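You operate a simulated robot arm through the tools that you are given. There is no shell and no other tool. Be economical: measure what you need, move in short steps, check, and stop when the job is done.

You are at the controls of a simulated robot arm. One attempt, no reset.

JOB
Pour the leaf tea through the tea strainer into the white mug.
Fine: about 120 ml, no leaves in the mug; teapot back on its mat, strainer on the white saucer. Set down upright: strainer.

Only the result counts: the job must be done as asked and must still hold three seconds after the hand-in. Knocking over, shifting, dropping, spilling or breaking anything else fails it.

ROBOT AND FRAMES
A 7-joint arm with a two-finger parallel gripper, fixed in place. Base frame: the origin is at the foot of the arm, x ahead of it, y to its left, z up. Units: m, rad, N and s.
With the tool pointing down near the work surface it reaches from about 0.2 to 0.74 m from the base axis. Its first joint turns from -2.897 to 2.897 rad. Payload 1.57 kg.
The tool frame sits at the grasp point between the pads (the TCP): z along the fingers, y along the line on which they close. The tips reach 0.03 m beyond it. The gripper opens to 0.11 m. The fingers are 0.024 m wide and 0.012 m thick; the gripper's body (0.048 by 0.112 m) begins 0.078 m behind the TCP.
Orientation is told as [roll, pitch, yaw] about the base's x, y, z axes, in that order, counted from this pose: with the fingers straight down and closing along the base's y, the tool's x points along the base's -x, its y along +y and its z along -z.

CONTROLS
- The arm moves only by the tool nudge_tool. Its argument "increments" is a list of rows, each a list of 7 numbers: the shift along the tool's x, y, z in m, then the turn, a rotation vector about the tool's x, y, z in degrees, then the gripper command, from -1 (fully open) to 1 (shut), values between in proportion. In form: [[x, y, z, wx, wy, wz, claw], ...]. A call has 1 to 10 rows; each row shifts and turns the commanded pose from where the row before left it, along the tool's axes as they then stand. Rows are played at 5 a second. More than 0.05 m and 0.15 rad between two rows, or a gripper value outside its range, and nothing of the call is played. A pose out of reach is approached as far as the arm can. The call stops where the force on the tool passes 40 N (or 10 N more than at its start, if that is more) or the arm is blocked; 0.2 s more then pass. Each finger travels about 0.045 m/s and halts on what it meets, pressing with about 35 N; the grip force reading is that of the motor and also rises with nothing between the fingers. The clock runs only during rows and for 0.2 s after the last one: add rows that do not move to give the fingers time. It gives the time, the measured TCP pose, the force on the tool (base axes), the opening and the grip force at its end, in the units of the frame above (readings bear some noise), with the torque about the TCP (base axes, N m) and any sound that the robot's microphone picked up.
- Cameras (640 x 400 px; columns grow to the right, rows downward): "scene" is fixed at [0.2238, 0.5014, 1.6338]; the picture's right is [-0.80, -0.60, 0.00], its down [-0.41, 0.54, -0.73] and it looks along [0.44, -0.59, -0.68] (base axes); focal length 367 px, centre (320, 200). "wrist" rides on the gripper at [0.07, 0.016, -0.141] in the tool frame; the picture's right is [-0.23, 0.97, 0.00], its down [-0.85, -0.20, -0.48] and it looks along [-0.47, -0.11, 0.88] (tool axes); focal length 222 px, centre (320, 200).
- grab_frame(camera): a new picture of that camera. The clock stands still meanwhile.
- raise_lower(by): slides the trunk up (or, below 0, down) by that many m; the arm rides with it, the base frame stays. It gives what a move gives, with no picture.
- point_at(camera, pixels): for up to 12 pixels [column, row] of the newest picture of that camera ("zoom" is the newest enlarged one), the place [x, y, z] in the base frame of the surface seen there, good to about 0.002 m. The clock stands still meanwhile.
- zoom(camera, box): a new picture of the part [left, top, right, bottom] of that camera's present view, enlarged. The clock stands still meanwhile.
- close_job(): hands the job in; it is judged then, once.

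Keep the steps short. Do not move on a guess: measure, check each grasp and each placing, and mend mistakes. In all there are 80 turns and 54 pictures (those below and enlarged ones count). Leave the gripper open and the arm clear of the work at the hand-in unless told otherwise, and finish with a single line.

The tools are called by a JSON object that holds its "fn" and its "kwargs". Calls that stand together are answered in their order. nudge_tool: Moves the arm, as the interface text tells. Its arguments: {"type":"object","properties":{"increments":{"type":"array","items":{"type":"array","items":{"type":"number"}}}},"required":["increments"]} The other tools are called the same way: raise_lower (by) slides the trunk up or down; grab_frame (camera) takes a picture; point_at (camera, pixels) gives the place of the surface under pixels of a picture; zoom (camera, box) takes an enlarged picture of a part of a camera's view; close_job () hands the job in.

At the start:

```text
clock: 0.0
eef_pos: [0.3781, -0.1505, 1.2517]
tool_rot: [-0.001, 0.001, 0.001]
contact_force: [0.0, -0.6, -0.5]
wrist_torque: [0.01, 0.0, 0.0]
width: 0.1099
grasp_force: 0.0
trunk travel left (down, up): [-0.525, 0.065]
```

scene: 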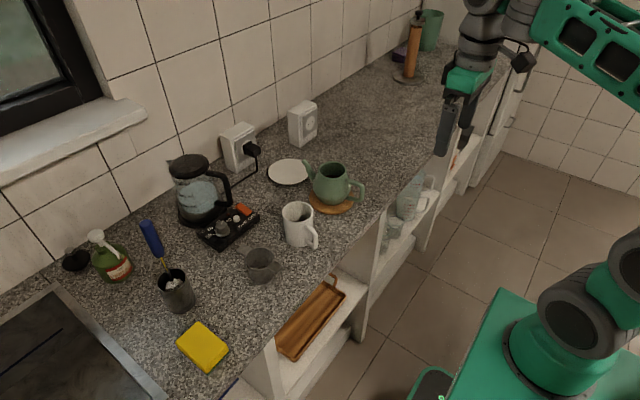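
wrist: 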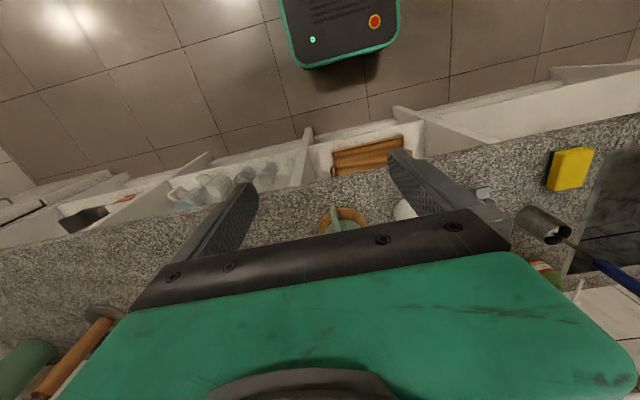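

I see a green teapot on a wooden mat near (333,188), a white mug at (298,225), a saucer at (288,172) and a grey cup-like object at (262,265) that may be the strainer. I'll zoom in on them.

{"fn": "zoom", "kwargs": {"camera": "scene", "box": [230, 140, 390, 240]}}

{"fn": "zoom", "kwargs": {"camera": "scene", "box": [200, 200, 360, 300]}}

{"fn": "zoom", "kwargs": {"camera": "scene", "box": [340, 150, 500, 250]}}

```text
4.00 times, centred on (310, 190) of scene
```

zoom: 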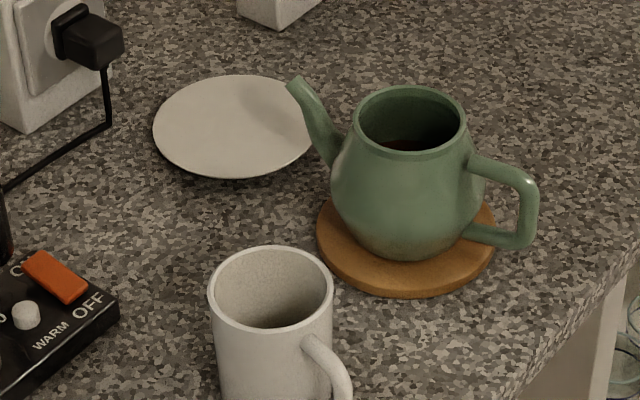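

```text
4.00 times, centred on (280, 250) of scene
```

zoom: 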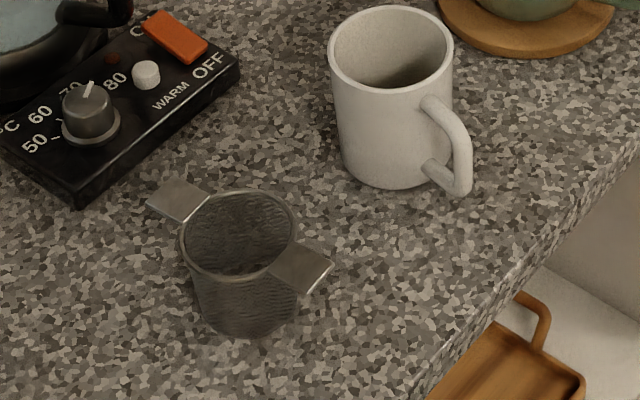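

```text
4.00 times, centred on (420, 200) of scene
```

zoom: 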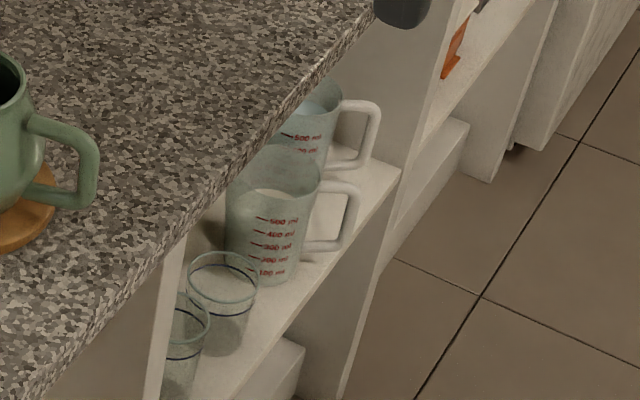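

Next I'll measure the teapot, mug, strainer and saucer at sub-pixel positions in the scene picture.

{"fn": "point_at", "kwargs": {"camera": "scene", "pixels": [[319.6, 172], [346.2, 172.5], [332.5, 162.3], [332.5, 178], [304, 160.5], [361.5, 186], [363.6, 192.5], [358.7, 200.3], [310, 200], [331.25, 213], [352.5, 195], [372, 190]]}}

{"fn": "point_at", "kwargs": {"camera": "scene", "pixels": [[282.6, 213], [312.6, 212], [297.5, 202], [297.5, 221.5], [316, 236], [314, 226], [298, 246], [288, 160], [269, 172.5], [307, 172], [288, 183.5], [288, 172]]}}

{"fn": "point_at", "kwargs": {"camera": "scene", "pixels": [[238, 250], [245, 246], [251, 249], [268, 269], [276, 274], [282, 265.5], [275, 260.5], [246, 260], [260, 248.5], [260, 270], [262, 283], [259.5, 262]]}}

```text
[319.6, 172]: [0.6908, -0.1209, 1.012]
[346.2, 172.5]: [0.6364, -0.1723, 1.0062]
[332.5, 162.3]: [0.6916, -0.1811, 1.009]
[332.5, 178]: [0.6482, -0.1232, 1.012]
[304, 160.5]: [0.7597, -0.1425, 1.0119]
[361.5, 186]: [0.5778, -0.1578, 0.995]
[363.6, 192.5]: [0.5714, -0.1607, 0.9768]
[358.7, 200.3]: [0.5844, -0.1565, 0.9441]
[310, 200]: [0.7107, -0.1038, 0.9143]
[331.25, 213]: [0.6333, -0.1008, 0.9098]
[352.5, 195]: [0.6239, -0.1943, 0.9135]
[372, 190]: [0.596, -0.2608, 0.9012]
```

```text
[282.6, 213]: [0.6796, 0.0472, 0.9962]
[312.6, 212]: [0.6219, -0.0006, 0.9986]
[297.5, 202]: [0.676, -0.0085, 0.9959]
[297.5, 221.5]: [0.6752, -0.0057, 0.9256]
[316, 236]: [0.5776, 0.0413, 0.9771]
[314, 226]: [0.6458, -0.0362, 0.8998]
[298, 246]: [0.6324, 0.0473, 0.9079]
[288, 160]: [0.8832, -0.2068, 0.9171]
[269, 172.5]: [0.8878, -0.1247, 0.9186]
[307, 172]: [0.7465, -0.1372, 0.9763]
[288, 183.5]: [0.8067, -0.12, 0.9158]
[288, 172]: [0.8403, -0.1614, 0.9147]
```

```text
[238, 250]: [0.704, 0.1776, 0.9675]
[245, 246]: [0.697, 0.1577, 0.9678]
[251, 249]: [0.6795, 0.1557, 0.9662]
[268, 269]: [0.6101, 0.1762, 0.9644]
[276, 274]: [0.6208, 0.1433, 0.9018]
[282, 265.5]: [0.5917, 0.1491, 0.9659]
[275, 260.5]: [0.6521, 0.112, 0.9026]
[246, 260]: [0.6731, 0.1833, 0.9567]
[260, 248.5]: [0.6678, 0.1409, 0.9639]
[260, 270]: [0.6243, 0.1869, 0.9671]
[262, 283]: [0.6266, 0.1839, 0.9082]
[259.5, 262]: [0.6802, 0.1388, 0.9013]
```

The layout I measured:

| Item | Position | Height |
|---|---|---|
| Counter | – | z 0.900 |
| Strainer | centre (0.647, 0.163), wings along x | wings at z 0.966 |
| Mug | centre (0.651, 0.023) | rim at z 0.997 |
| Teapot | about (0.667, -0.148), handle toward me | rim at z 1.01 |
| Saucer | (0.843, -0.165) | – |

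First I'll tilt the tool 45° forward in free air.

{"fn": "nudge_tool", "kwargs": {"increments": [[0, 0, 0, 0, -7.5, 0, -1], [0, 0, 0, 0, -7.5, 0, -1], [0, 0, 0, 0, -7.5, 0, -1], [0, 0, 0, 0, -7.5, 0, -1], [0, 0, 0, 0, -7.5, 0, -1], [0, 0, 0, 0, -7.5, 0, -1], [0, 0, 0, 0, 0, 0, -1]]}}

```text
clock: 1.6
eef_pos: [0.401, -0.1203, 1.3334]
tool_rot: [0.01, -0.706, 0.132]
contact_force: [-0.4, 0.0, -0.4]
wrist_torque: [0.0, -0.02, 0.02]
width: 0.1102
grasp_force: 0.0
out of reach, approached as far as the arm can: row 1, 5, 6
trunk travel left (down, up): [-0.525, 0.065]
stopped in row 7: the arm was blocked; the commanded pose is now the measured one
```

The arm stopped short at 40° pitch and 7.6° yaw, because the pose was too close in. I'll move out to above and in front of the strainer, where there is more room.

{"fn": "nudge_tool", "kwargs": {"increments": [[0.0046, 0.0318, 0.0311, 0, 0, 0, -1], [0.0046, 0.0318, 0.0311, 0, 0, 0, -1], [0.0046, 0.0318, 0.0311, 0, 0, 0, -1], [0.0046, 0.0318, 0.0311, 0, 0, 0, -1], [0.0046, 0.0318, 0.0311, 0, 0, 0, -1], [0.0046, 0.0318, 0.0311, 0, 0, 0, -1], [0.0046, 0.0318, 0.0311, 0, 0, 0, -1], [0.0046, 0.0318, 0.0311, 0, 0, 0, -1], [0, 0, 0, 0, 0, 0, -1]]}}

```text
clock: 2.1
eef_pos: [0.4016, -0.156, 1.3307]
tool_rot: [0.015, -0.678, -0.109]
contact_force: [0.4, 0.5, 0.3]
wrist_torque: [0.03, 0.01, 0.0]
width: 0.11
grasp_force: 0.0
out of reach, approached as far as the arm can: row 1, 2
trunk travel left (down, up): [-0.525, 0.065]
stopped in row 2: the arm was blocked; the commanded pose is now the measured one
```

That was blocked again near a joint limit. I'll go forward and down first, which extends the arm.

{"fn": "nudge_tool", "kwargs": {"increments": [[-0.004, 0.003, 0.035, 0, 0, 0, -1], [-0.004, 0.003, 0.035, 0, 0, 0, -1], [-0.004, 0.003, 0.035, 0, 0, 0, -1], [-0.004, 0.003, 0.035, 0, 0, 0, -1], [0, 0, 0, 0, 0, 0, -1]]}}

{"fn": "grab_frame", "kwargs": {"camera": "scene"}}

```text
clock: 3.3
eef_pos: [0.4406, -0.1205, 1.3297]
tool_rot: [0.01, -0.675, -0.107]
contact_force: [-0.5, -1.0, -0.8]
wrist_torque: [0.01, -0.01, 0.0]
width: 0.1101
grasp_force: 0.0
out of reach, approached as far as the arm can: row 1, 2, 3, 4
trunk travel left (down, up): [-0.525, 0.065]
```

```text
48 pictures are left
```

scene: 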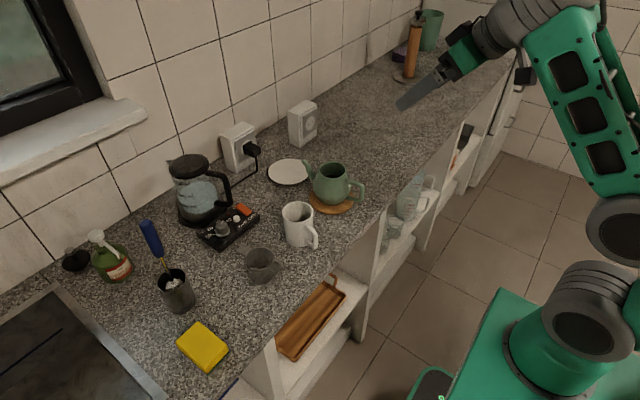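

The arm won't go down with the tool tilted because its shoulder is high. I'll lower the trunk 0.25 m; the hand stays off the counter's edge, with the tips at about x 0.46.

{"fn": "raise_lower", "kwargs": {"by": -0.25}}

{"fn": "grab_frame", "kwargs": {"camera": "scene"}}

```text
clock: 5.9
eef_pos: [0.4397, -0.1211, 1.0796]
tool_rot: [0.011, -0.675, -0.104]
contact_force: [0.3, -0.3, -0.3]
wrist_torque: [0.01, -0.03, 0.01]
width: 0.1099
grasp_force: 0.1
trunk travel left (down, up): [-0.275, 0.315]
```

```text
47 pictures are left
```

scene: 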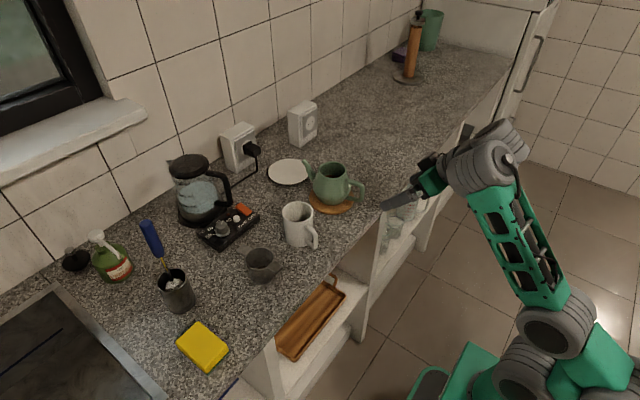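

The trunk is down, with the tool at z 1.08. Now I'll move left to in front of the strainer.

{"fn": "nudge_tool", "kwargs": {"increments": [[-0.003, 0.045, -0.006, 0, 0, 0, -1], [-0.003, 0.045, -0.006, 0, 0, 0, -1], [-0.003, 0.045, -0.006, 0, 0, 0, -1], [-0.003, 0.045, -0.006, 0, 0, 0, -1], [-0.003, 0.045, -0.006, 0, 0, 0, -1], [-0.003, 0.045, -0.006, 0, 0, 0, -1], [0, 0, 0, 0, 0, 0, -1]]}}

```text
clock: 6.7
eef_pos: [0.4498, -0.09, 1.0776]
tool_rot: [-0.016, -0.631, -0.311]
contact_force: [0.0, 0.4, 0.5]
wrist_torque: [-0.01, 0.0, -0.01]
width: 0.11
grasp_force: 0.1
trunk travel left (down, up): [-0.275, 0.315]
stopped in row 3: the arm was blocked; the commanded pose is now the measured one
```

The arm blocked again and the yaw drifted, so a wrist joint is limiting. I'll untilt by 20° and straighten the yaw before moving left.

{"fn": "nudge_tool", "kwargs": {"increments": [[0, 0, 0, 0, 7, 0, -1], [0, 0, 0, 0, 7, 0, -1], [0, 0, 0, 0, 7, 0, -1], [0, 0, 0, -1.7, 0, -5.8, -1], [0, 0, 0, -1.7, 0, -5.8, -1], [0, 0, 0, -1.7, 0, -5.8, -1], [0, 0, 0, 0, 0, 0, -1]]}}

```text
clock: 8.2
eef_pos: [0.4441, -0.091, 1.068]
tool_rot: [-0.004, -0.273, 0.001]
contact_force: [0.1, 0.1, 0.5]
wrist_torque: [-0.02, -0.02, 0.0]
width: 0.1103
grasp_force: 0.0
out of reach, approached as far as the arm can: row 3
trunk travel left (down, up): [-0.275, 0.315]
```

{"fn": "nudge_tool", "kwargs": {"increments": [[-0.004, 0.04, -0.004, 0, 0, 0, -1], [-0.004, 0.04, -0.004, 0, 0, 0, -1], [-0.004, 0.04, -0.004, 0, 0, 0, -1], [-0.004, 0.04, -0.004, 0, 0, 0, -1], [-0.004, 0.04, -0.004, 0, 0, 0, -1], [-0.004, 0.04, -0.004, 0, 0, 0, -1], [0, 0, 0, 0, 0, 0, -1]]}}

{"fn": "grab_frame", "kwargs": {"camera": "scene"}}

{"fn": "grab_frame", "kwargs": {"camera": "wrist"}}

```text
clock: 9.8
eef_pos: [0.4605, 0.1516, 1.0962]
tool_rot: [-0.005, -0.274, 0.0]
contact_force: [0.7, -0.1, -0.2]
wrist_torque: [0.02, 0.03, -0.01]
width: 0.11
grasp_force: 0.2
trunk travel left (down, up): [-0.275, 0.315]
```

```text
46 pictures are left
```

scene: 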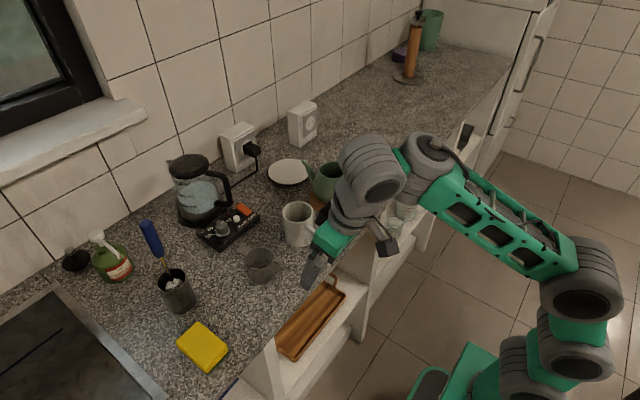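

```text
45 pictures are left
```

wrist: 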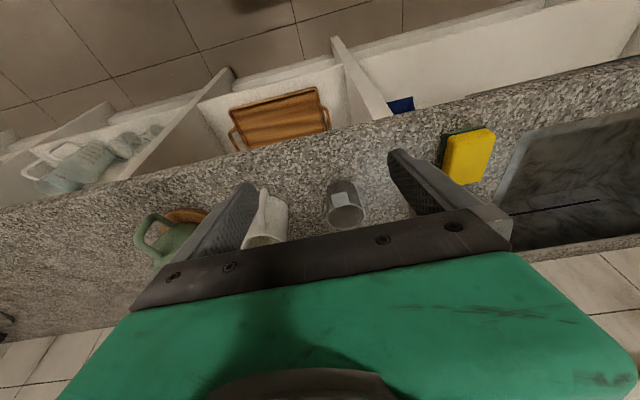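

It's now in front of the strainer. I'll test tilting further here.

{"fn": "nudge_tool", "kwargs": {"increments": [[0, 0, 0, 0, -7.5, 0, -1], [0, 0, 0, 0, -7.5, 0, -1], [0, 0, 0, 0, -7.5, 0, -1], [0, 0, 0, 0, -7.5, 0, -1], [0, 0, 0, 0, 0, 0, -1]]}}

{"fn": "zoom", "kwargs": {"camera": "scene", "box": [200, 200, 360, 300]}}

```text
clock: 11.1
eef_pos: [0.4593, 0.1492, 1.0984]
tool_rot: [-0.005, -0.66, 0.002]
contact_force: [0.2, 0.3, 0.4]
wrist_torque: [0.0, -0.01, -0.02]
width: 0.1101
grasp_force: 0.0
out of reach, approached as far as the arm can: row 4
trunk travel left (down, up): [-0.275, 0.315]
```

```text
4.00 times, centred on (280, 250) of scene
```

zoom: 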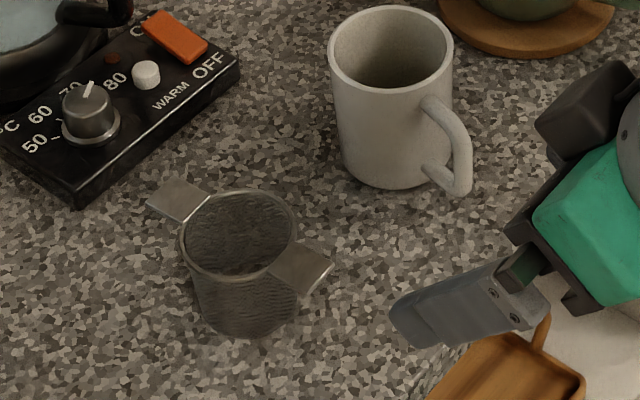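

The pitch tops out at -38° here. I'll raise the hand relative to the shoulder to see whether that allows more tilt.

{"fn": "nudge_tool", "kwargs": {"increments": [[-0.027, 0, -0.034, 0, 0, 0, -1], [-0.027, 0, -0.034, 0, 0, 0, -1], [-0.027, 0, -0.034, 0, 0, 0, -1], [0, 0, 0, 0, -7.5, 0, -1], [0, 0, 0, 0, -7.5, 0, -1], [0, 0, 0, 0, -7.5, 0, -1], [0, 0, 0, 0, 0, 0, -1]]}}

```text
clock: 12.7
eef_pos: [0.4551, 0.1525, 1.2877]
tool_rot: [-0.009, -1.012, 0.008]
contact_force: [0.5, 1.0, 0.3]
wrist_torque: [-0.03, 0.02, -0.01]
width: 0.1099
grasp_force: 0.0
out of reach, approached as far as the arm can: row 5, 6
trunk travel left (down, up): [-0.275, 0.315]
```

Higher relative to the shoulder does allow more tilt: -58° now. I'll lower the trunk another 0.20 m.

{"fn": "raise_lower", "kwargs": {"by": -0.2}}

{"fn": "grab_frame", "kwargs": {"camera": "scene"}}

{"fn": "grab_frame", "kwargs": {"camera": "wrist"}}

```text
clock: 14.8
eef_pos: [0.4535, 0.1524, 1.0891]
tool_rot: [-0.011, -1.01, 0.005]
contact_force: [-0.4, 0.4, 0.4]
wrist_torque: [0.01, 0.0, -0.04]
width: 0.1101
grasp_force: 0.0
trunk travel left (down, up): [-0.075, 0.515]
```

```text
43 pictures are left
```

scene: 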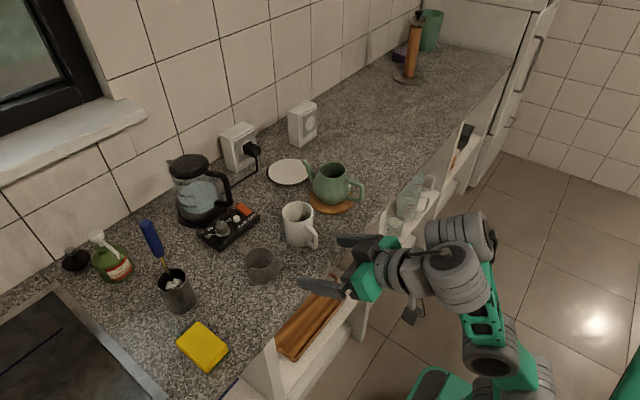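

```text
42 pictures are left
```

wrist: 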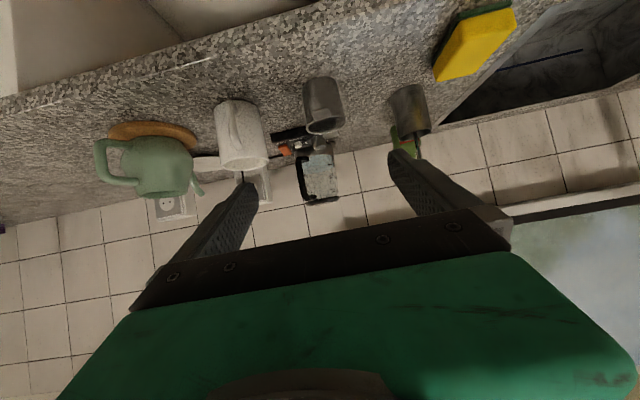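

The tool is at 58° from vertical, which suits gripping the near wing by its edges. I'll measure both wings precisely.

{"fn": "zoom", "kwargs": {"camera": "scene", "box": [220, 235, 300, 285]}}

```text
8.00 times, centred on (260, 260) of scene
```

zoom: 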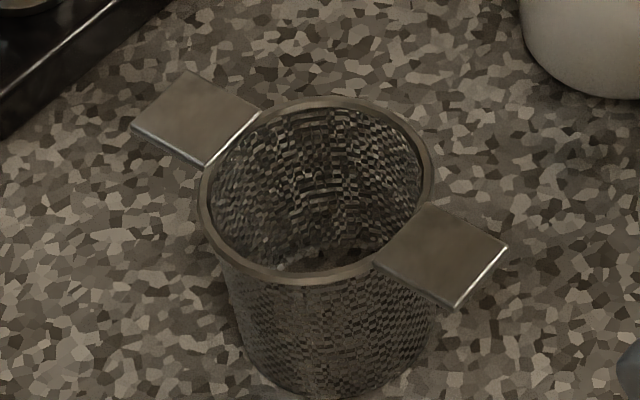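

{"fn": "point_at", "kwargs": {"camera": "zoom", "pixels": [[136, 124], [187, 74], [255, 113], [205, 158], [503, 246], [455, 302], [378, 262], [430, 209], [317, 105], [317, 276], [203, 200], [428, 180]]}}

```text
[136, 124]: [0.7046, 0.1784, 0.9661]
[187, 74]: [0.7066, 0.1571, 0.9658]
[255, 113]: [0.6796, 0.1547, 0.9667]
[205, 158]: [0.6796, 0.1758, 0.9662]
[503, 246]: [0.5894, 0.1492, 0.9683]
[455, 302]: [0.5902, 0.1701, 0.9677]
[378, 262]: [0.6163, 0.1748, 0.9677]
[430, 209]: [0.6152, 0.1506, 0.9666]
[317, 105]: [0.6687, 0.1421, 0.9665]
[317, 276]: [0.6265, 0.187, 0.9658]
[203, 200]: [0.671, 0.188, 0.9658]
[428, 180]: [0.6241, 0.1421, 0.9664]
```

Strainer: centre (0.648, 0.164), yaw 4°, wing width 0.023 m, half-span 0.058 m. I'll turn 4°, go to the pre-grasp pose and narrow the gripper to about 0.055 m.

{"fn": "nudge_tool", "kwargs": {"increments": [[0, 0, 0, -3.1, 0, -2.0, -1], [0.014, -0.001, 0.0427, 0, 0, 0, 0], [0.014, -0.001, 0.0427, 0, 0, 0, 0], [0, 0, 0, 0, 0, 0, 0], [0, 0, 0, 0, 0, 0, 0], [0, 0, 0, 0, 0, 0, 0]]}}

{"fn": "grab_frame", "kwargs": {"camera": "wrist"}}

```text
clock: 16.2
eef_pos: [0.5176, 0.1572, 1.0804]
tool_rot: [-0.012, -1.003, 0.072]
contact_force: [1.0, 0.6, -0.1]
wrist_torque: [0.02, 0.02, 0.01]
width: 0.0552
grasp_force: 0.1
out of reach, approached as far as the arm can: row 2, 3
trunk travel left (down, up): [-0.075, 0.515]
```

```text
40 pictures are left
```

wrist: 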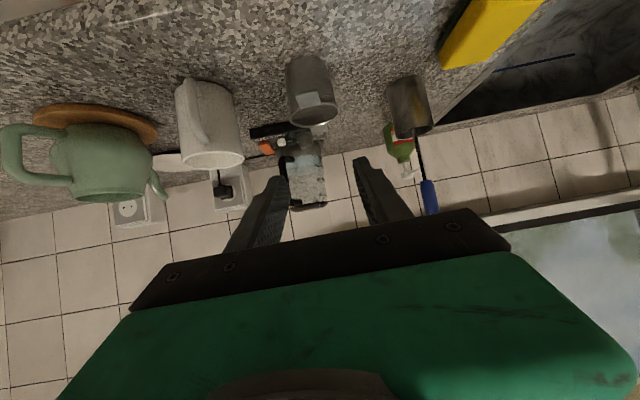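

The arm is still limited low down, so I'll use most of the remaining trunk travel.

{"fn": "raise_lower", "kwargs": {"by": -0.065}}

{"fn": "nudge_tool", "kwargs": {"increments": [[0, 0, 0, 0, 7.5, 0, 0], [0, 0, 0, 0, 0, 0, 0]]}}

```text
clock: 17.3
eef_pos: [0.5175, 0.1556, 1.0148]
tool_rot: [-0.014, -1.0, 0.071]
contact_force: [0.4, -0.1, -0.4]
wrist_torque: [-0.01, 0.0, -0.01]
width: 0.0551
grasp_force: 0.1
trunk travel left (down, up): [-0.01, 0.58]
```

```text
clock: 17.9
eef_pos: [0.5164, 0.1566, 1.0152]
tool_rot: [-0.01, -0.871, 0.071]
contact_force: [-0.2, -0.2, -0.4]
wrist_torque: [0.02, -0.02, 0.0]
width: 0.0552
grasp_force: 0.1
trunk travel left (down, up): [-0.01, 0.58]
```

Pitch is -50°. I'll advance so the fingers straddle the near wing at TCP (0.579, 0.159, 0.979).

{"fn": "nudge_tool", "kwargs": {"increments": [[-0.0032, -0.0005, 0.0178, 0, 0, 0, 0], [-0.0032, -0.0005, 0.0178, 0, 0, 0, 0], [-0.0032, -0.0005, 0.0178, 0, 0, 0, 0], [-0.0032, -0.0005, 0.0178, 0, 0, 0, 0], [0, 0, 0, 0, 0, 0, 0]]}}

{"fn": "zoom", "kwargs": {"camera": "scene", "box": [220, 235, 300, 285]}}

```text
clock: 19.1
eef_pos: [0.579, 0.1566, 0.979]
tool_rot: [-0.01, -0.87, 0.071]
contact_force: [1.0, 0.1, 0.3]
wrist_torque: [0.02, 0.03, -0.02]
width: 0.0549
grasp_force: 0.1
trunk travel left (down, up): [-0.01, 0.58]
```

```text
8.00 times, centred on (260, 260) of scene
```

zoom: 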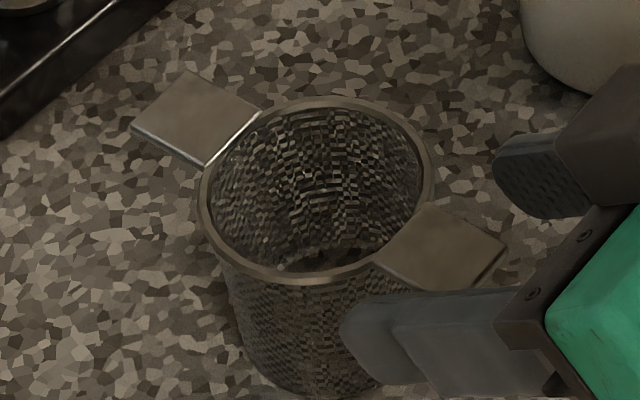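

The fingers straddle the wing well. I'll shift y by +0.002 and close.

{"fn": "nudge_tool", "kwargs": {"increments": [[0, 0.002, 0, 0, 0, 0, 0], [0, 0, 0, 0, 0, 0, 0.4], [0, 0, 0, 0, 0, 0, 0.7], [0, 0, 0, 0, 0, 0, 1], [0, 0, 0, 0, 0, 0, 1], [0, 0, 0, 0, 0, 0, 1]]}}

{"fn": "zoom", "kwargs": {"camera": "scene", "box": [220, 235, 300, 285]}}

```text
clock: 20.5
eef_pos: [0.5791, 0.159, 0.979]
tool_rot: [-0.01, -0.87, 0.071]
contact_force: [0.4, 0.9, 0.0]
wrist_torque: [-0.04, 0.02, 0.01]
width: 0.0249
grasp_force: 34.8
trunk travel left (down, up): [-0.01, 0.58]
```

```text
8.00 times, centred on (260, 260) of scene
```

zoom: 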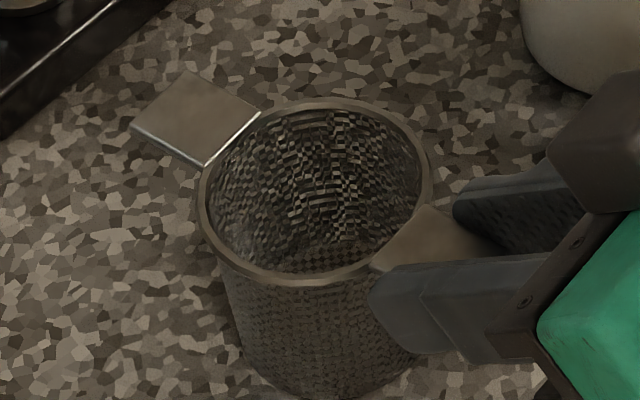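

It's gripped at 0.025 m width. I'll lift 0.12 m straight up and check.

{"fn": "nudge_tool", "kwargs": {"increments": [[-0.0153, 0, -0.0129, 0, 0, 0, 1], [-0.0153, 0, -0.0129, 0, 0, 0, 1], [-0.0153, 0, -0.0129, 0, 0, 0, 1], [-0.0153, 0, -0.0129, 0, 0, 0, 1], [-0.0153, 0, -0.0129, 0, 0, 0, 1], [-0.0153, 0, -0.0129, 0, 0, 0, 1], [0, 0, 0, 0, 0, 0, 1]]}}

{"fn": "zoom", "kwargs": {"camera": "scene", "box": [200, 180, 360, 280]}}

```text
clock: 22.1
eef_pos: [0.5569, 0.1598, 1.0138]
tool_rot: [-0.009, -0.871, 0.071]
contact_force: [0.2, 0.6, -0.1]
wrist_torque: [0.01, 0.07, -0.01]
width: 0.0247
grasp_force: 35.2
out of reach, approached as far as the arm can: row 2, 3, 4, 5, 6
trunk travel left (down, up): [-0.01, 0.58]
```

```text
4.00 times, centred on (280, 230) of scene
```

zoom: 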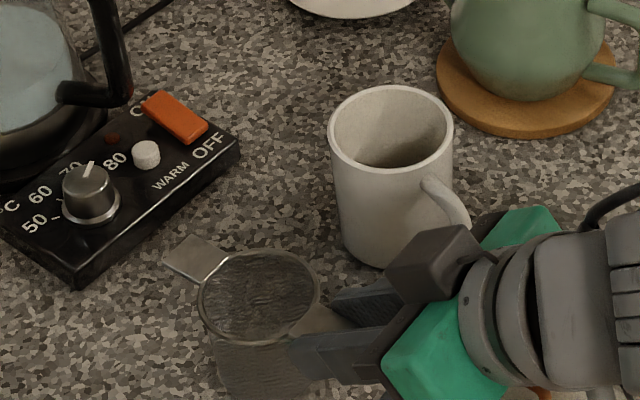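

The strainer is held level, but the low shoulder leaves the arm at full extension. I'll use the trunk to lift it.

{"fn": "raise_lower", "kwargs": {"by": 0.1}}

{"fn": "zoom", "kwargs": {"camera": "scene", "box": [200, 180, 360, 280]}}

```text
clock: 23.4
eef_pos: [0.5564, 0.1607, 1.1131]
tool_rot: [-0.011, -0.87, 0.069]
contact_force: [0.2, 0.2, -0.5]
wrist_torque: [0.01, 0.02, -0.01]
width: 0.0248
grasp_force: 34.9
trunk travel left (down, up): [-0.11, 0.48]
```

```text
4.00 times, centred on (280, 230) of scene
```

zoom: 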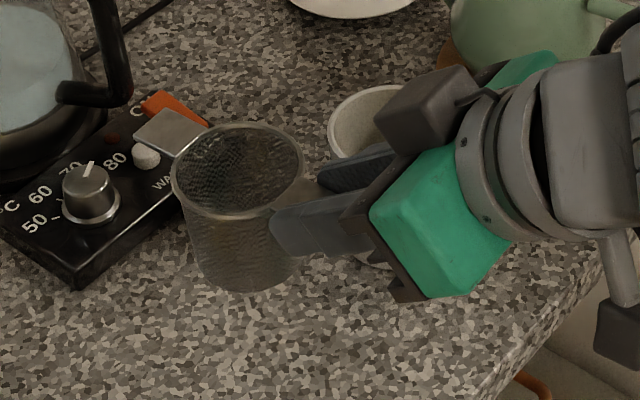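

The strainer's bottom is at about 1.035, clear of the mug. I'll turn to yaw -14° so the wing lies over the mug's handle and the fingers straddle it, then move above the mug.

{"fn": "nudge_tool", "kwargs": {"increments": [[0, 0, 0, 4.6, 0, 3.9, 1], [0, 0, 0, 4.6, 0, 3.9, 1], [0, 0, 0, 4.6, 0, 3.9, 1], [-0.0091, -0.0277, 0.0108, 0, 0, 0, 1], [-0.0091, -0.0277, 0.0108, 0, 0, 0, 1], [-0.0091, -0.0277, 0.0108, 0, 0, 0, 1], [-0.0091, -0.0277, 0.0108, 0, 0, 0, 1], [0, 0, 0, 0, 0, 0, 1]]}}

{"fn": "zoom", "kwargs": {"camera": "scene", "box": [240, 160, 400, 260]}}

```text
clock: 25.2
eef_pos: [0.5629, 0.0155, 1.0764]
tool_rot: [-0.011, -0.87, -0.247]
contact_force: [-1.0, -0.6, -0.2]
wrist_torque: [0.04, 0.01, -0.01]
width: 0.025
grasp_force: 34.8
out of reach, approached as far as the arm can: row 1, 2, 3, 5, 7
trunk travel left (down, up): [-0.11, 0.48]
```

```text
4.00 times, centred on (320, 210) of scene
```

zoom: 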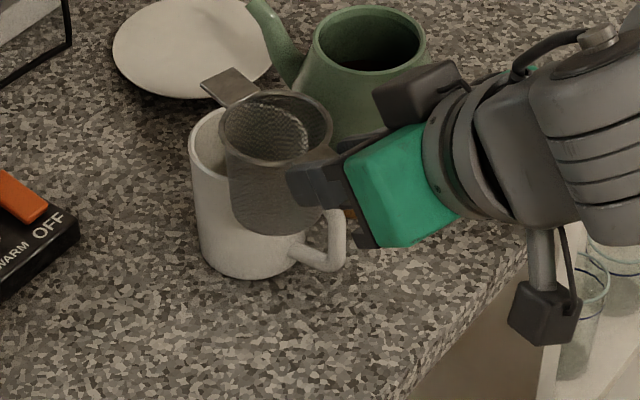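

The reach limit let the tool sag to z 1.076, so the strainer's bottom is just at the mug's rim. I'll raise the trunk at once and check.

{"fn": "raise_lower", "kwargs": {"by": 0.1}}

{"fn": "zoom", "kwargs": {"camera": "scene", "box": [240, 160, 400, 260]}}

```text
clock: 26.5
eef_pos: [0.5636, 0.0158, 1.1757]
tool_rot: [-0.009, -0.871, -0.248]
contact_force: [0.5, -0.2, -1.0]
wrist_torque: [0.01, 0.03, -0.01]
width: 0.0249
grasp_force: 35.1
trunk travel left (down, up): [-0.21, 0.38]
```

```text
4.00 times, centred on (320, 210) of scene
```

zoom: 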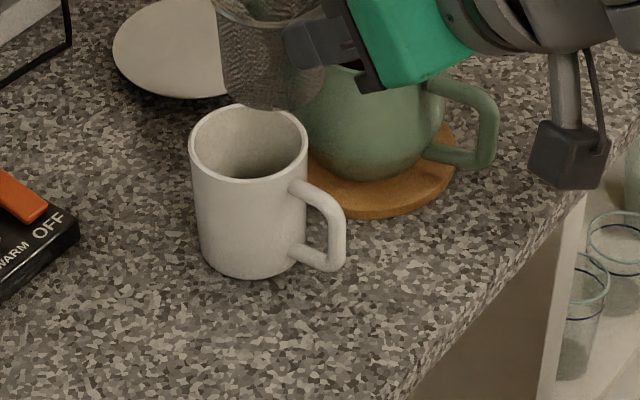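

The mug looks undisturbed. I'll re-measure its rim and handle.

{"fn": "point_at", "kwargs": {"camera": "zoom", "pixels": [[192, 143], [305, 148], [225, 112], [250, 179], [215, 169], [297, 122], [312, 186], [328, 196], [338, 212], [337, 240]]}}

```text
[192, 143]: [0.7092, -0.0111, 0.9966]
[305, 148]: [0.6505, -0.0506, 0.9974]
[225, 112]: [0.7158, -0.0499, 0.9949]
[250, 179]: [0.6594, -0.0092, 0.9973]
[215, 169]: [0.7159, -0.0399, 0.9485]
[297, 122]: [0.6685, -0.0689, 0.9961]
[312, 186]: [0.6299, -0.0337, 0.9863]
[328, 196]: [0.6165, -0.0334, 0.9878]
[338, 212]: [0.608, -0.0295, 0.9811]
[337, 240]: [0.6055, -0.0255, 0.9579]
```

The sag dragged the mug: its centre is now about (0.683, -0.035), about 6 cm from where it stood. It is upright and the teapot looks untouched. I'll seat the strainer in it, then gently slide the mug back to its place with the strainer still held. First I'll go above the mug's present position, at yaw -5.5°.

{"fn": "nudge_tool", "kwargs": {"increments": [[0, 0, 0, -3.25, 0, -2.75, 1], [0, 0, 0, -3.25, 0, -2.75, 1], [0, -0.013, 0.0239, 0, 0, 0, 1], [0, -0.013, 0.0239, 0, 0, 0, 1], [0, -0.013, 0.0239, 0, 0, 0, 1], [0, 0, 0, 0, 0, 0, 1]]}}

{"fn": "zoom", "kwargs": {"camera": "scene", "box": [240, 160, 400, 260]}}

```text
clock: 27.9
eef_pos: [0.6211, -0.0278, 1.1411]
tool_rot: [-0.01, -0.868, -0.099]
contact_force: [0.6, -0.4, -0.8]
wrist_torque: [0.02, 0.07, 0.03]
width: 0.0246
grasp_force: 35.5
out of reach, approached as far as the arm can: row 2, 3, 4
trunk travel left (down, up): [-0.21, 0.38]
```

```text
4.00 times, centred on (320, 210) of scene
```

zoom: 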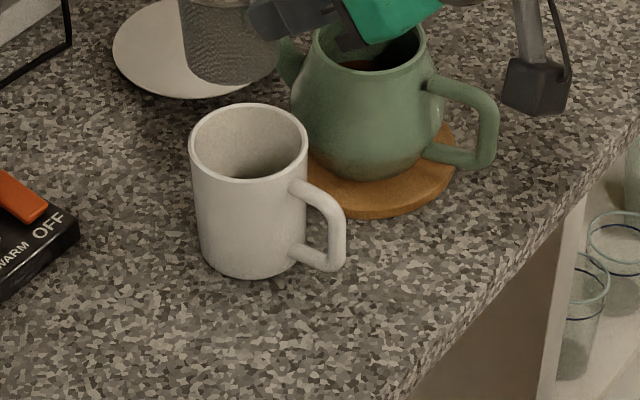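

The mug is fully visible. I'll look at the held strainer to locate its centre.

{"fn": "zoom", "kwargs": {"camera": "scene", "box": [250, 125, 330, 175]}}

```text
8.00 times, centred on (290, 150) of scene
```

zoom: 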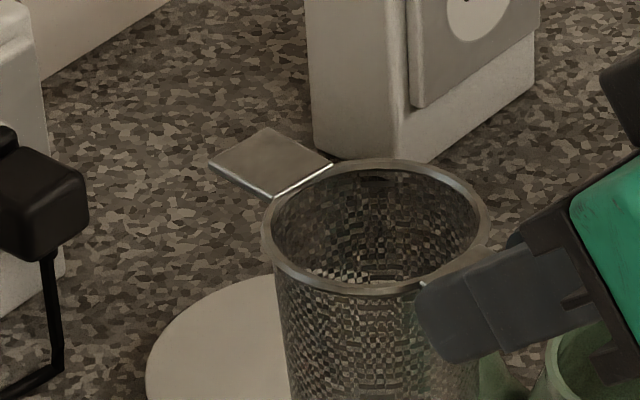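

{"fn": "point_at", "kwargs": {"camera": "zoom", "pixels": [[264, 235], [487, 225], [375, 162], [375, 288], [213, 166], [264, 131], [327, 165], [275, 193]]}}

{"fn": "zoom", "kwargs": {"camera": "scene", "box": [280, 180, 340, 217.5]}}

```text
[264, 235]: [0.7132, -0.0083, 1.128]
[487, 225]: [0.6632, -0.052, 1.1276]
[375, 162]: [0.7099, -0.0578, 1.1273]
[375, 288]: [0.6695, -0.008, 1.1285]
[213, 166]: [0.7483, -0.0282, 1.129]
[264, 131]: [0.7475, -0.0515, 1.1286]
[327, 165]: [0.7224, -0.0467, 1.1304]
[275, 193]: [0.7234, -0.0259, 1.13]
```

```text
10.67 times, centred on (310, 199) of scene
```

zoom: 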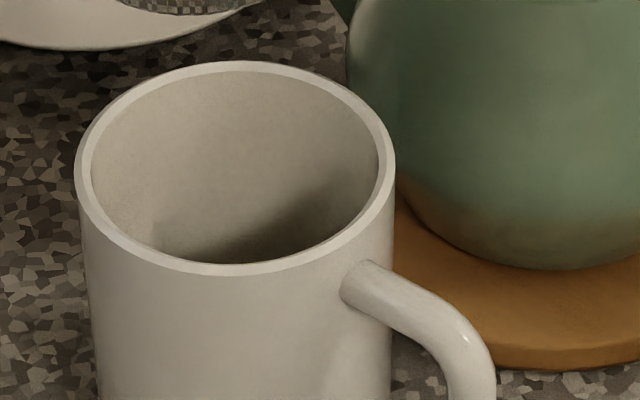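

{"fn": "point_at", "kwargs": {"camera": "zoom", "pixels": [[84, 172], [386, 172], [235, 66], [235, 268], [130, 95], [340, 95], [130, 243], [335, 245], [370, 290], [420, 320], [470, 350]]}}

```text
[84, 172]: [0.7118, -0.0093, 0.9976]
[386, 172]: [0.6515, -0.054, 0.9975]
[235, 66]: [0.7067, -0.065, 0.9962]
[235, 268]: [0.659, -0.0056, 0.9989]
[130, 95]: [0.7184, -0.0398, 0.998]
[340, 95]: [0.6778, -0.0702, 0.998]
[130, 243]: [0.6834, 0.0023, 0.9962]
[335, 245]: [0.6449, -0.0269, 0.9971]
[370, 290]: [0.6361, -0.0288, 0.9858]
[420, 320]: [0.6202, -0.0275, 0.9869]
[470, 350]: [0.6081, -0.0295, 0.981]
```

The strainer's centre is (0.689, -0.0315) and level; the mug's centre is (0.682, -0.0335). I'll correct by (-7, -2) mm, then lower with the trunk until the basket bottom is just above the rim.

{"fn": "nudge_tool", "kwargs": {"increments": [[0.0044, -0.0027, -0.0052, 0, 0, 0, 1], [0, 0, 0, 0, 0, 0, 1]]}}

{"fn": "raise_lower", "kwargs": {"by": -0.055}}

{"fn": "zoom", "kwargs": {"camera": "scene", "box": [260, 150, 340, 200]}}

```text
clock: 28.5
eef_pos: [0.6169, -0.0295, 1.1456]
tool_rot: [-0.01, -0.866, -0.099]
contact_force: [0.0, -1.0, -0.5]
wrist_torque: [0.02, 0.05, 0.0]
width: 0.0247
grasp_force: 35.1
out of reach, approached as far as the arm can: row 1
trunk travel left (down, up): [-0.21, 0.38]
```

```text
clock: 29.5
eef_pos: [0.6162, -0.0298, 1.09]
tool_rot: [-0.009, -0.865, -0.098]
contact_force: [0.4, 0.1, -0.6]
wrist_torque: [0.0, 0.07, -0.01]
width: 0.0247
grasp_force: 35.3
trunk travel left (down, up): [-0.155, 0.435]
```

```text
8.00 times, centred on (300, 175) of scene
```

zoom: 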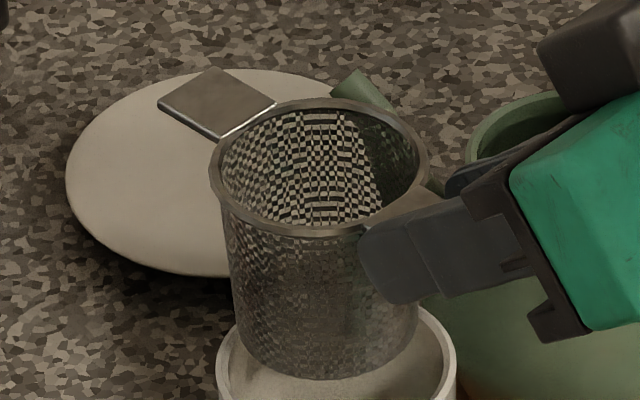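

{"fn": "point_at", "kwargs": {"camera": "zoom", "pixels": [[213, 170], [428, 172], [320, 100], [320, 232], [235, 124], [405, 124]]}}

```text
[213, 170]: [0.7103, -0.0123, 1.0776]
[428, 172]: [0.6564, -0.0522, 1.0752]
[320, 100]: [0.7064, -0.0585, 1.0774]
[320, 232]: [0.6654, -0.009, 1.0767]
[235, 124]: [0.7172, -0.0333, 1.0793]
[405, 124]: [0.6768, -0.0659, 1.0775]
```

The strainer's centre is 2.5 mm off in x. I'll correct by 2 mm and lower it 0.065 m into the mug.

{"fn": "nudge_tool", "kwargs": {"increments": [[0.0013, 0, -0.0015, 0, 0, 0, 1], [0, 0, 0, 0, 0, 0, 1]]}}

{"fn": "raise_lower", "kwargs": {"by": -0.03}}

{"fn": "raise_lower", "kwargs": {"by": -0.035}}

{"fn": "zoom", "kwargs": {"camera": "scene", "box": [260, 165, 340, 215]}}

```text
clock: 30.1
eef_pos: [0.6153, -0.0291, 1.0907]
tool_rot: [-0.01, -0.865, -0.099]
contact_force: [0.5, 0.3, -1.1]
wrist_torque: [-0.02, 0.02, 0.02]
width: 0.0245
grasp_force: 35.0
trunk travel left (down, up): [-0.155, 0.435]
```

```text
clock: 30.8
eef_pos: [0.6166, -0.0296, 1.0603]
tool_rot: [-0.011, -0.866, -0.1]
contact_force: [-0.4, -0.6, -0.1]
wrist_torque: [-0.03, 0.01, 0.0]
width: 0.025
grasp_force: 35.1
trunk travel left (down, up): [-0.125, 0.465]
```

```text
clock: 31.6
eef_pos: [0.6142, -0.0302, 1.0259]
tool_rot: [-0.009, -0.866, -0.1]
contact_force: [0.1, 0.6, -0.4]
wrist_torque: [0.01, -0.01, -0.01]
width: 0.0248
grasp_force: 35.3
trunk travel left (down, up): [-0.09, 0.5]
```

```text
8.00 times, centred on (300, 190) of scene
```

zoom: 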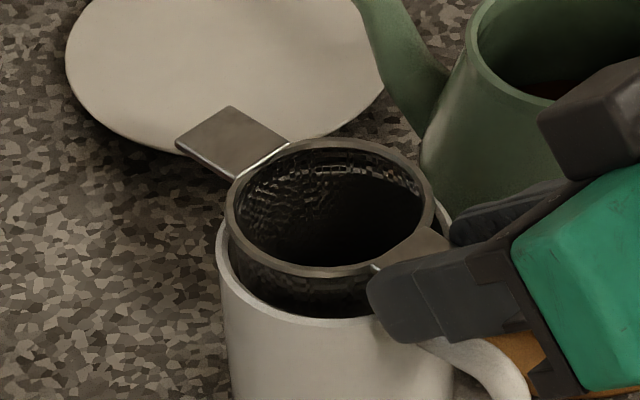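

The basket is inside the mug. I'll lower it to seat the wings on the rim.

{"fn": "raise_lower", "kwargs": {"by": -0.012}}

{"fn": "zoom", "kwargs": {"camera": "scene", "box": [260, 165, 340, 215]}}

```text
clock: 32.2
eef_pos: [0.6159, -0.0288, 1.0135]
tool_rot: [-0.01, -0.866, -0.099]
contact_force: [0.7, 0.1, 0.6]
wrist_torque: [0.01, 0.0, 0.0]
width: 0.0245
grasp_force: 35.2
trunk travel left (down, up): [-0.078, 0.512]
```

```text
8.00 times, centred on (300, 190) of scene
```

zoom: 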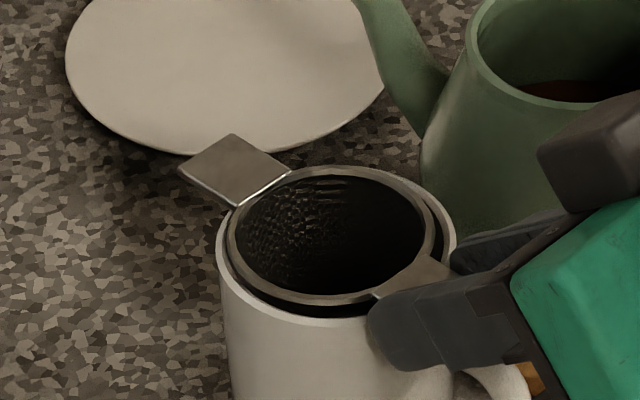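

It's nearly seated and centred. Now I'll slide the mug slowly back toward (0.651, 0.023).

{"fn": "nudge_tool", "kwargs": {"increments": [[0.0015, 0.0033, -0.0018, 0, 0, 0, 1], [0.0015, 0.0033, -0.0018, 0, 0, 0, 1], [0.0015, 0.0033, -0.0018, 0, 0, 0, 1], [0.0015, 0.0033, -0.0018, 0, 0, 0, 1], [0.0015, 0.0033, -0.0018, 0, 0, 0, 1], [0, 0, 0, 0, 0, 0, 1]]}}

{"fn": "zoom", "kwargs": {"camera": "scene", "box": [240, 160, 400, 260]}}

```text
clock: 33.6
eef_pos: [0.6092, -0.0124, 1.0168]
tool_rot: [-0.011, -0.859, -0.1]
contact_force: [1.1, -1.2, 0.3]
wrist_torque: [-0.06, 0.0, -0.08]
width: 0.0246
grasp_force: 35.7
out of reach, approached as far as the arm can: row 3
trunk travel left (down, up): [-0.078, 0.512]
```

```text
4.00 times, centred on (320, 210) of scene
```

zoom: 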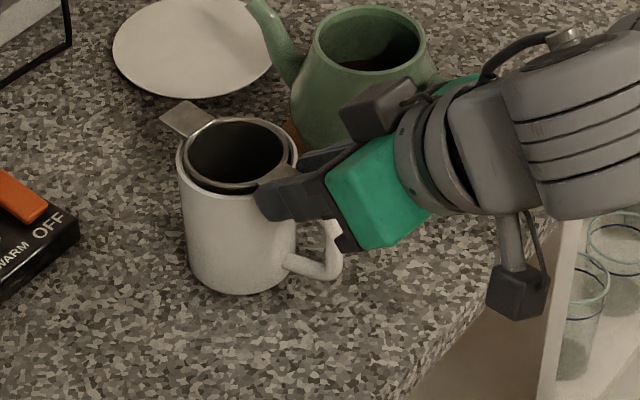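

The mug slides upright along with the strainer. I'll continue.

{"fn": "nudge_tool", "kwargs": {"increments": [[0.0021, 0.0039, -0.002, 0, 0, 0, 1], [0.0021, 0.0039, -0.002, 0, 0, 0, 1], [0.0021, 0.0039, -0.002, 0, 0, 0, 1], [0.0021, 0.0039, -0.002, 0, 0, 0, 1], [0.0021, 0.0039, -0.002, 0, 0, 0, 1], [0.0021, 0.0039, -0.002, 0, 0, 0, 1], [0.0021, 0.0039, -0.002, 0, 0, 0, 1], [0.0021, 0.0039, -0.002, 0, 0, 0, 1], [0.0021, 0.0039, -0.002, 0, 0, 0, 1], [0, 0, 0, 0, 0, 0, 1]]}}

{"fn": "zoom", "kwargs": {"camera": "scene", "box": [240, 160, 400, 260]}}

```text
clock: 35.8
eef_pos: [0.5947, 0.0258, 1.0255]
tool_rot: [-0.01, -0.861, -0.101]
contact_force: [0.8, -0.6, 0.4]
wrist_torque: [0.03, -0.03, -0.04]
width: 0.0249
grasp_force: 34.4
out of reach, approached as far as the arm can: row 1, 3, 5, 8
trunk travel left (down, up): [-0.078, 0.512]
```

```text
4.00 times, centred on (320, 210) of scene
```

zoom: 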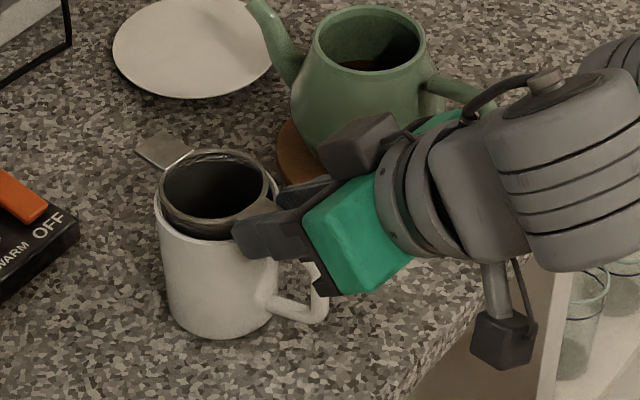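

The tool rose about 1 cm. I'll lower it with the trunk, then do the last (-12, +4) mm.

{"fn": "raise_lower", "kwargs": {"by": -0.022}}

{"fn": "nudge_tool", "kwargs": {"increments": [[0.0012, 0.0007, -0.0025, 0, 0, 0, 1], [0.0012, 0.0007, -0.0025, 0, 0, 0, 1], [0.0012, 0.0007, -0.0025, 0, 0, 0, 1], [0.0012, 0.0007, -0.0025, 0, 0, 0, 1], [0.0012, 0.0007, -0.0025, 0, 0, 0, 1], [0, 0, 0, 0, 0, 0, 1]]}}

{"fn": "zoom", "kwargs": {"camera": "scene", "box": [255, 180, 335, 230]}}

```text
clock: 36.5
eef_pos: [0.5888, 0.0252, 1.0135]
tool_rot: [-0.007, -0.883, -0.103]
contact_force: [-2.1, -2.0, 9.1]
wrist_torque: [-0.23, -0.05, -0.09]
width: 0.0248
grasp_force: 34.6
trunk travel left (down, up): [-0.056, 0.534]
stopped: the force on the tool passed its limit at 42 N (the readings are from after the stop); the commanded pose is now the measured one
```

```text
clock: 37.9
eef_pos: [0.5803, 0.0314, 1.0179]
tool_rot: [-0.009, -0.875, -0.103]
contact_force: [0.1, -0.5, -1.5]
wrist_torque: [-0.01, 0.05, -0.01]
width: 0.0247
grasp_force: 34.6
out of reach, approached as far as the arm can: row 5
trunk travel left (down, up): [-0.056, 0.534]
```

```text
8.00 times, centred on (295, 205) of scene
```

zoom: 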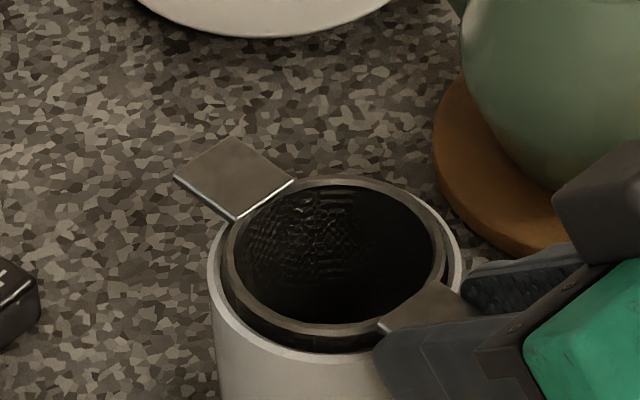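

It pressed too hard for a moment, but everything stands upright. I'll measure the mug and strainer now.

{"fn": "point_at", "kwargs": {"camera": "zoom", "pixels": [[213, 268], [456, 262], [260, 336], [330, 357], [450, 230], [229, 245], [440, 245], [335, 182], [335, 336], [180, 179], [233, 140], [450, 290]]}}

```text
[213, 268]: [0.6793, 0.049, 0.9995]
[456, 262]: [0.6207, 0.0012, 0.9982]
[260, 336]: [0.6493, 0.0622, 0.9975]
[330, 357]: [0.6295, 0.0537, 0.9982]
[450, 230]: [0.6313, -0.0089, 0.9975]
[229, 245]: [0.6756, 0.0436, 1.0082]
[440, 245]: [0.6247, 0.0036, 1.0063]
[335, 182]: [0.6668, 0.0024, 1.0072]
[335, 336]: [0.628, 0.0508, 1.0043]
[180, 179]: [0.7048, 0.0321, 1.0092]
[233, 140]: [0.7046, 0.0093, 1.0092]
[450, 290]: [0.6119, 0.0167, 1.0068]
```

The mug's centre is (0.650, 0.025), back in its place within 2 mm, and the strainer is concentric with its wings 1 cm above the rim. I'll lower it 9 mm, then open slightly.

{"fn": "raise_lower", "kwargs": {"by": -0.009}}

{"fn": "nudge_tool", "kwargs": {"increments": [[0, 0, 0, 0, 0, 0, 0.3], [0, 0, 0, 0, 0, 0, 0.1], [0, 0, 0, 0, 0, 0, 0.0], [0, 0, 0, 0, 0, 0, 0.0]]}}

{"fn": "zoom", "kwargs": {"camera": "scene", "box": [255, 180, 335, 230]}}

```text
clock: 38.5
eef_pos: [0.5774, 0.0309, 1.0128]
tool_rot: [-0.006, -0.885, -0.104]
contact_force: [4.9, -2.1, 26.2]
wrist_torque: [-0.29, -1.56, -0.09]
width: 0.0246
grasp_force: 35.0
trunk travel left (down, up): [-0.047, 0.543]
```

```text
clock: 39.5
eef_pos: [0.5801, 0.0308, 1.0075]
tool_rot: [-0.009, -0.876, -0.104]
contact_force: [0.1, 0.6, -1.7]
wrist_torque: [-0.03, 0.03, -0.01]
width: 0.055
grasp_force: 0.0
trunk travel left (down, up): [-0.047, 0.543]
```

```text
8.00 times, centred on (295, 205) of scene
```

zoom: 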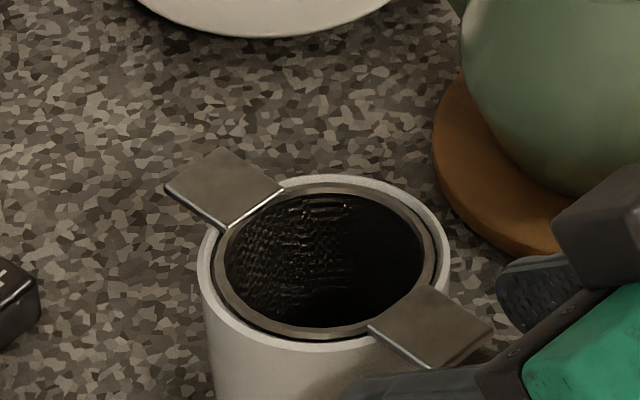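

It's seated in the mug. I'll retreat straight back along the tool axis.

{"fn": "nudge_tool", "kwargs": {"increments": [[0, 0, -0.012, 0, 0, 0, 0], [0, 0, -0.012, 0, 0, 0, 0], [0, 0, -0.015, 0, 0, 0, 0], [0, 0, -0.02, 0, 0, 0, 0], [0, 0, -0.02, 0, 0, 0, 0], [0, 0, 0, 0, 0, 0, 0]]}}

{"fn": "grab_frame", "kwargs": {"camera": "scene"}}

```text
clock: 40.9
eef_pos: [0.5195, 0.0386, 1.0587]
tool_rot: [-0.008, -0.875, -0.104]
contact_force: [0.0, 0.0, 0.4]
wrist_torque: [0.02, -0.01, -0.01]
width: 0.055
grasp_force: 0.0
trunk travel left (down, up): [-0.047, 0.543]
```

```text
23 pictures are left
```

scene: 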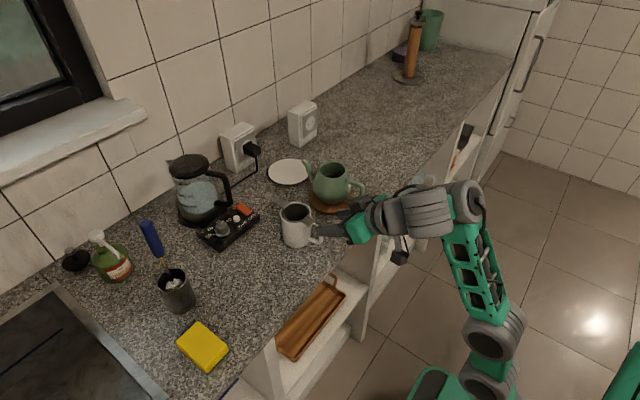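

The strainer sits in the mug. Next is the teapot; I'll zoom on its handle to measure it.

{"fn": "zoom", "kwargs": {"camera": "scene", "box": [295, 150, 375, 200]}}

```text
8.00 times, centred on (335, 175) of scene
```

zoom: 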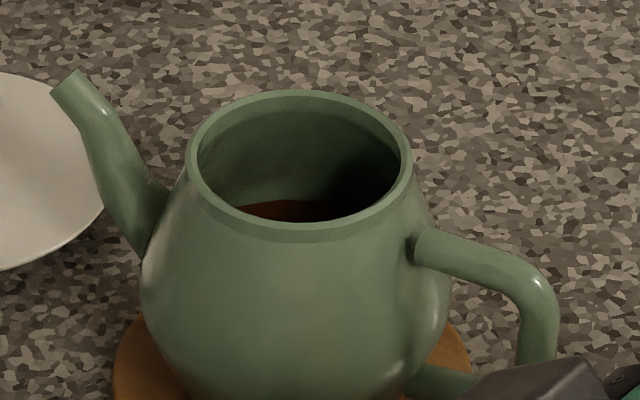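

{"fn": "point_at", "kwargs": {"camera": "zoom", "pixels": [[425, 248], [460, 255], [500, 270], [535, 290], [550, 320], [540, 345], [440, 380], [72, 82], [60, 95], [300, 210], [300, 95], [300, 232]]}}

```text
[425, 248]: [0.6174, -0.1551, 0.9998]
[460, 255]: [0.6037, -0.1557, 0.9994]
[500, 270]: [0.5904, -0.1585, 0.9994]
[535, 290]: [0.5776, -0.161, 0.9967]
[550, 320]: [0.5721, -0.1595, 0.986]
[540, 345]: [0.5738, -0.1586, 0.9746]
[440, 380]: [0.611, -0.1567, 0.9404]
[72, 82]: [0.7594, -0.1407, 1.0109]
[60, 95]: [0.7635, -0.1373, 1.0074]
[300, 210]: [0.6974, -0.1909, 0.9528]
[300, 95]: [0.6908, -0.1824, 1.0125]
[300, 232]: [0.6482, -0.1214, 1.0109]
```

Handle: upper arm at z 0.993, outer bar at x 0.578, y -0.160, pot yaw about 6.6°. The tea surface is at about z 0.953. I'll turn to pitch -40°, yaw 6.6° and go to a pose 8 cm back from the handle.

{"fn": "nudge_tool", "kwargs": {"increments": [[0, 0, 0, 0, 5, 0, 0], [0, 0, 0, 0, 5, 0, 0], [0, 0, 0, -4.03, 0, -4.78, 0], [0, 0, 0, -4.03, 0, -4.78, 0], [0.006, -0.0407, 0.0028, 0, 0, 0, 0], [0.006, -0.0407, 0.0028, 0, 0, 0, 0], [0.006, -0.0407, 0.0028, 0, 0, 0, 0], [0.006, -0.0407, 0.0028, 0, 0, 0, 0], [0.006, -0.0407, 0.0028, 0, 0, 0, 0], [0, 0, 0, 0, 0, 0, 0]]}}

```text
clock: 43.1
eef_pos: [0.5214, -0.1622, 1.019]
tool_rot: [-0.009, -0.701, 0.113]
contact_force: [0.3, 0.7, 0.4]
wrist_torque: [0.04, -0.03, -0.02]
width: 0.0548
grasp_force: 0.0
out of reach, approached as far as the arm can: row 9
trunk travel left (down, up): [-0.047, 0.543]
```

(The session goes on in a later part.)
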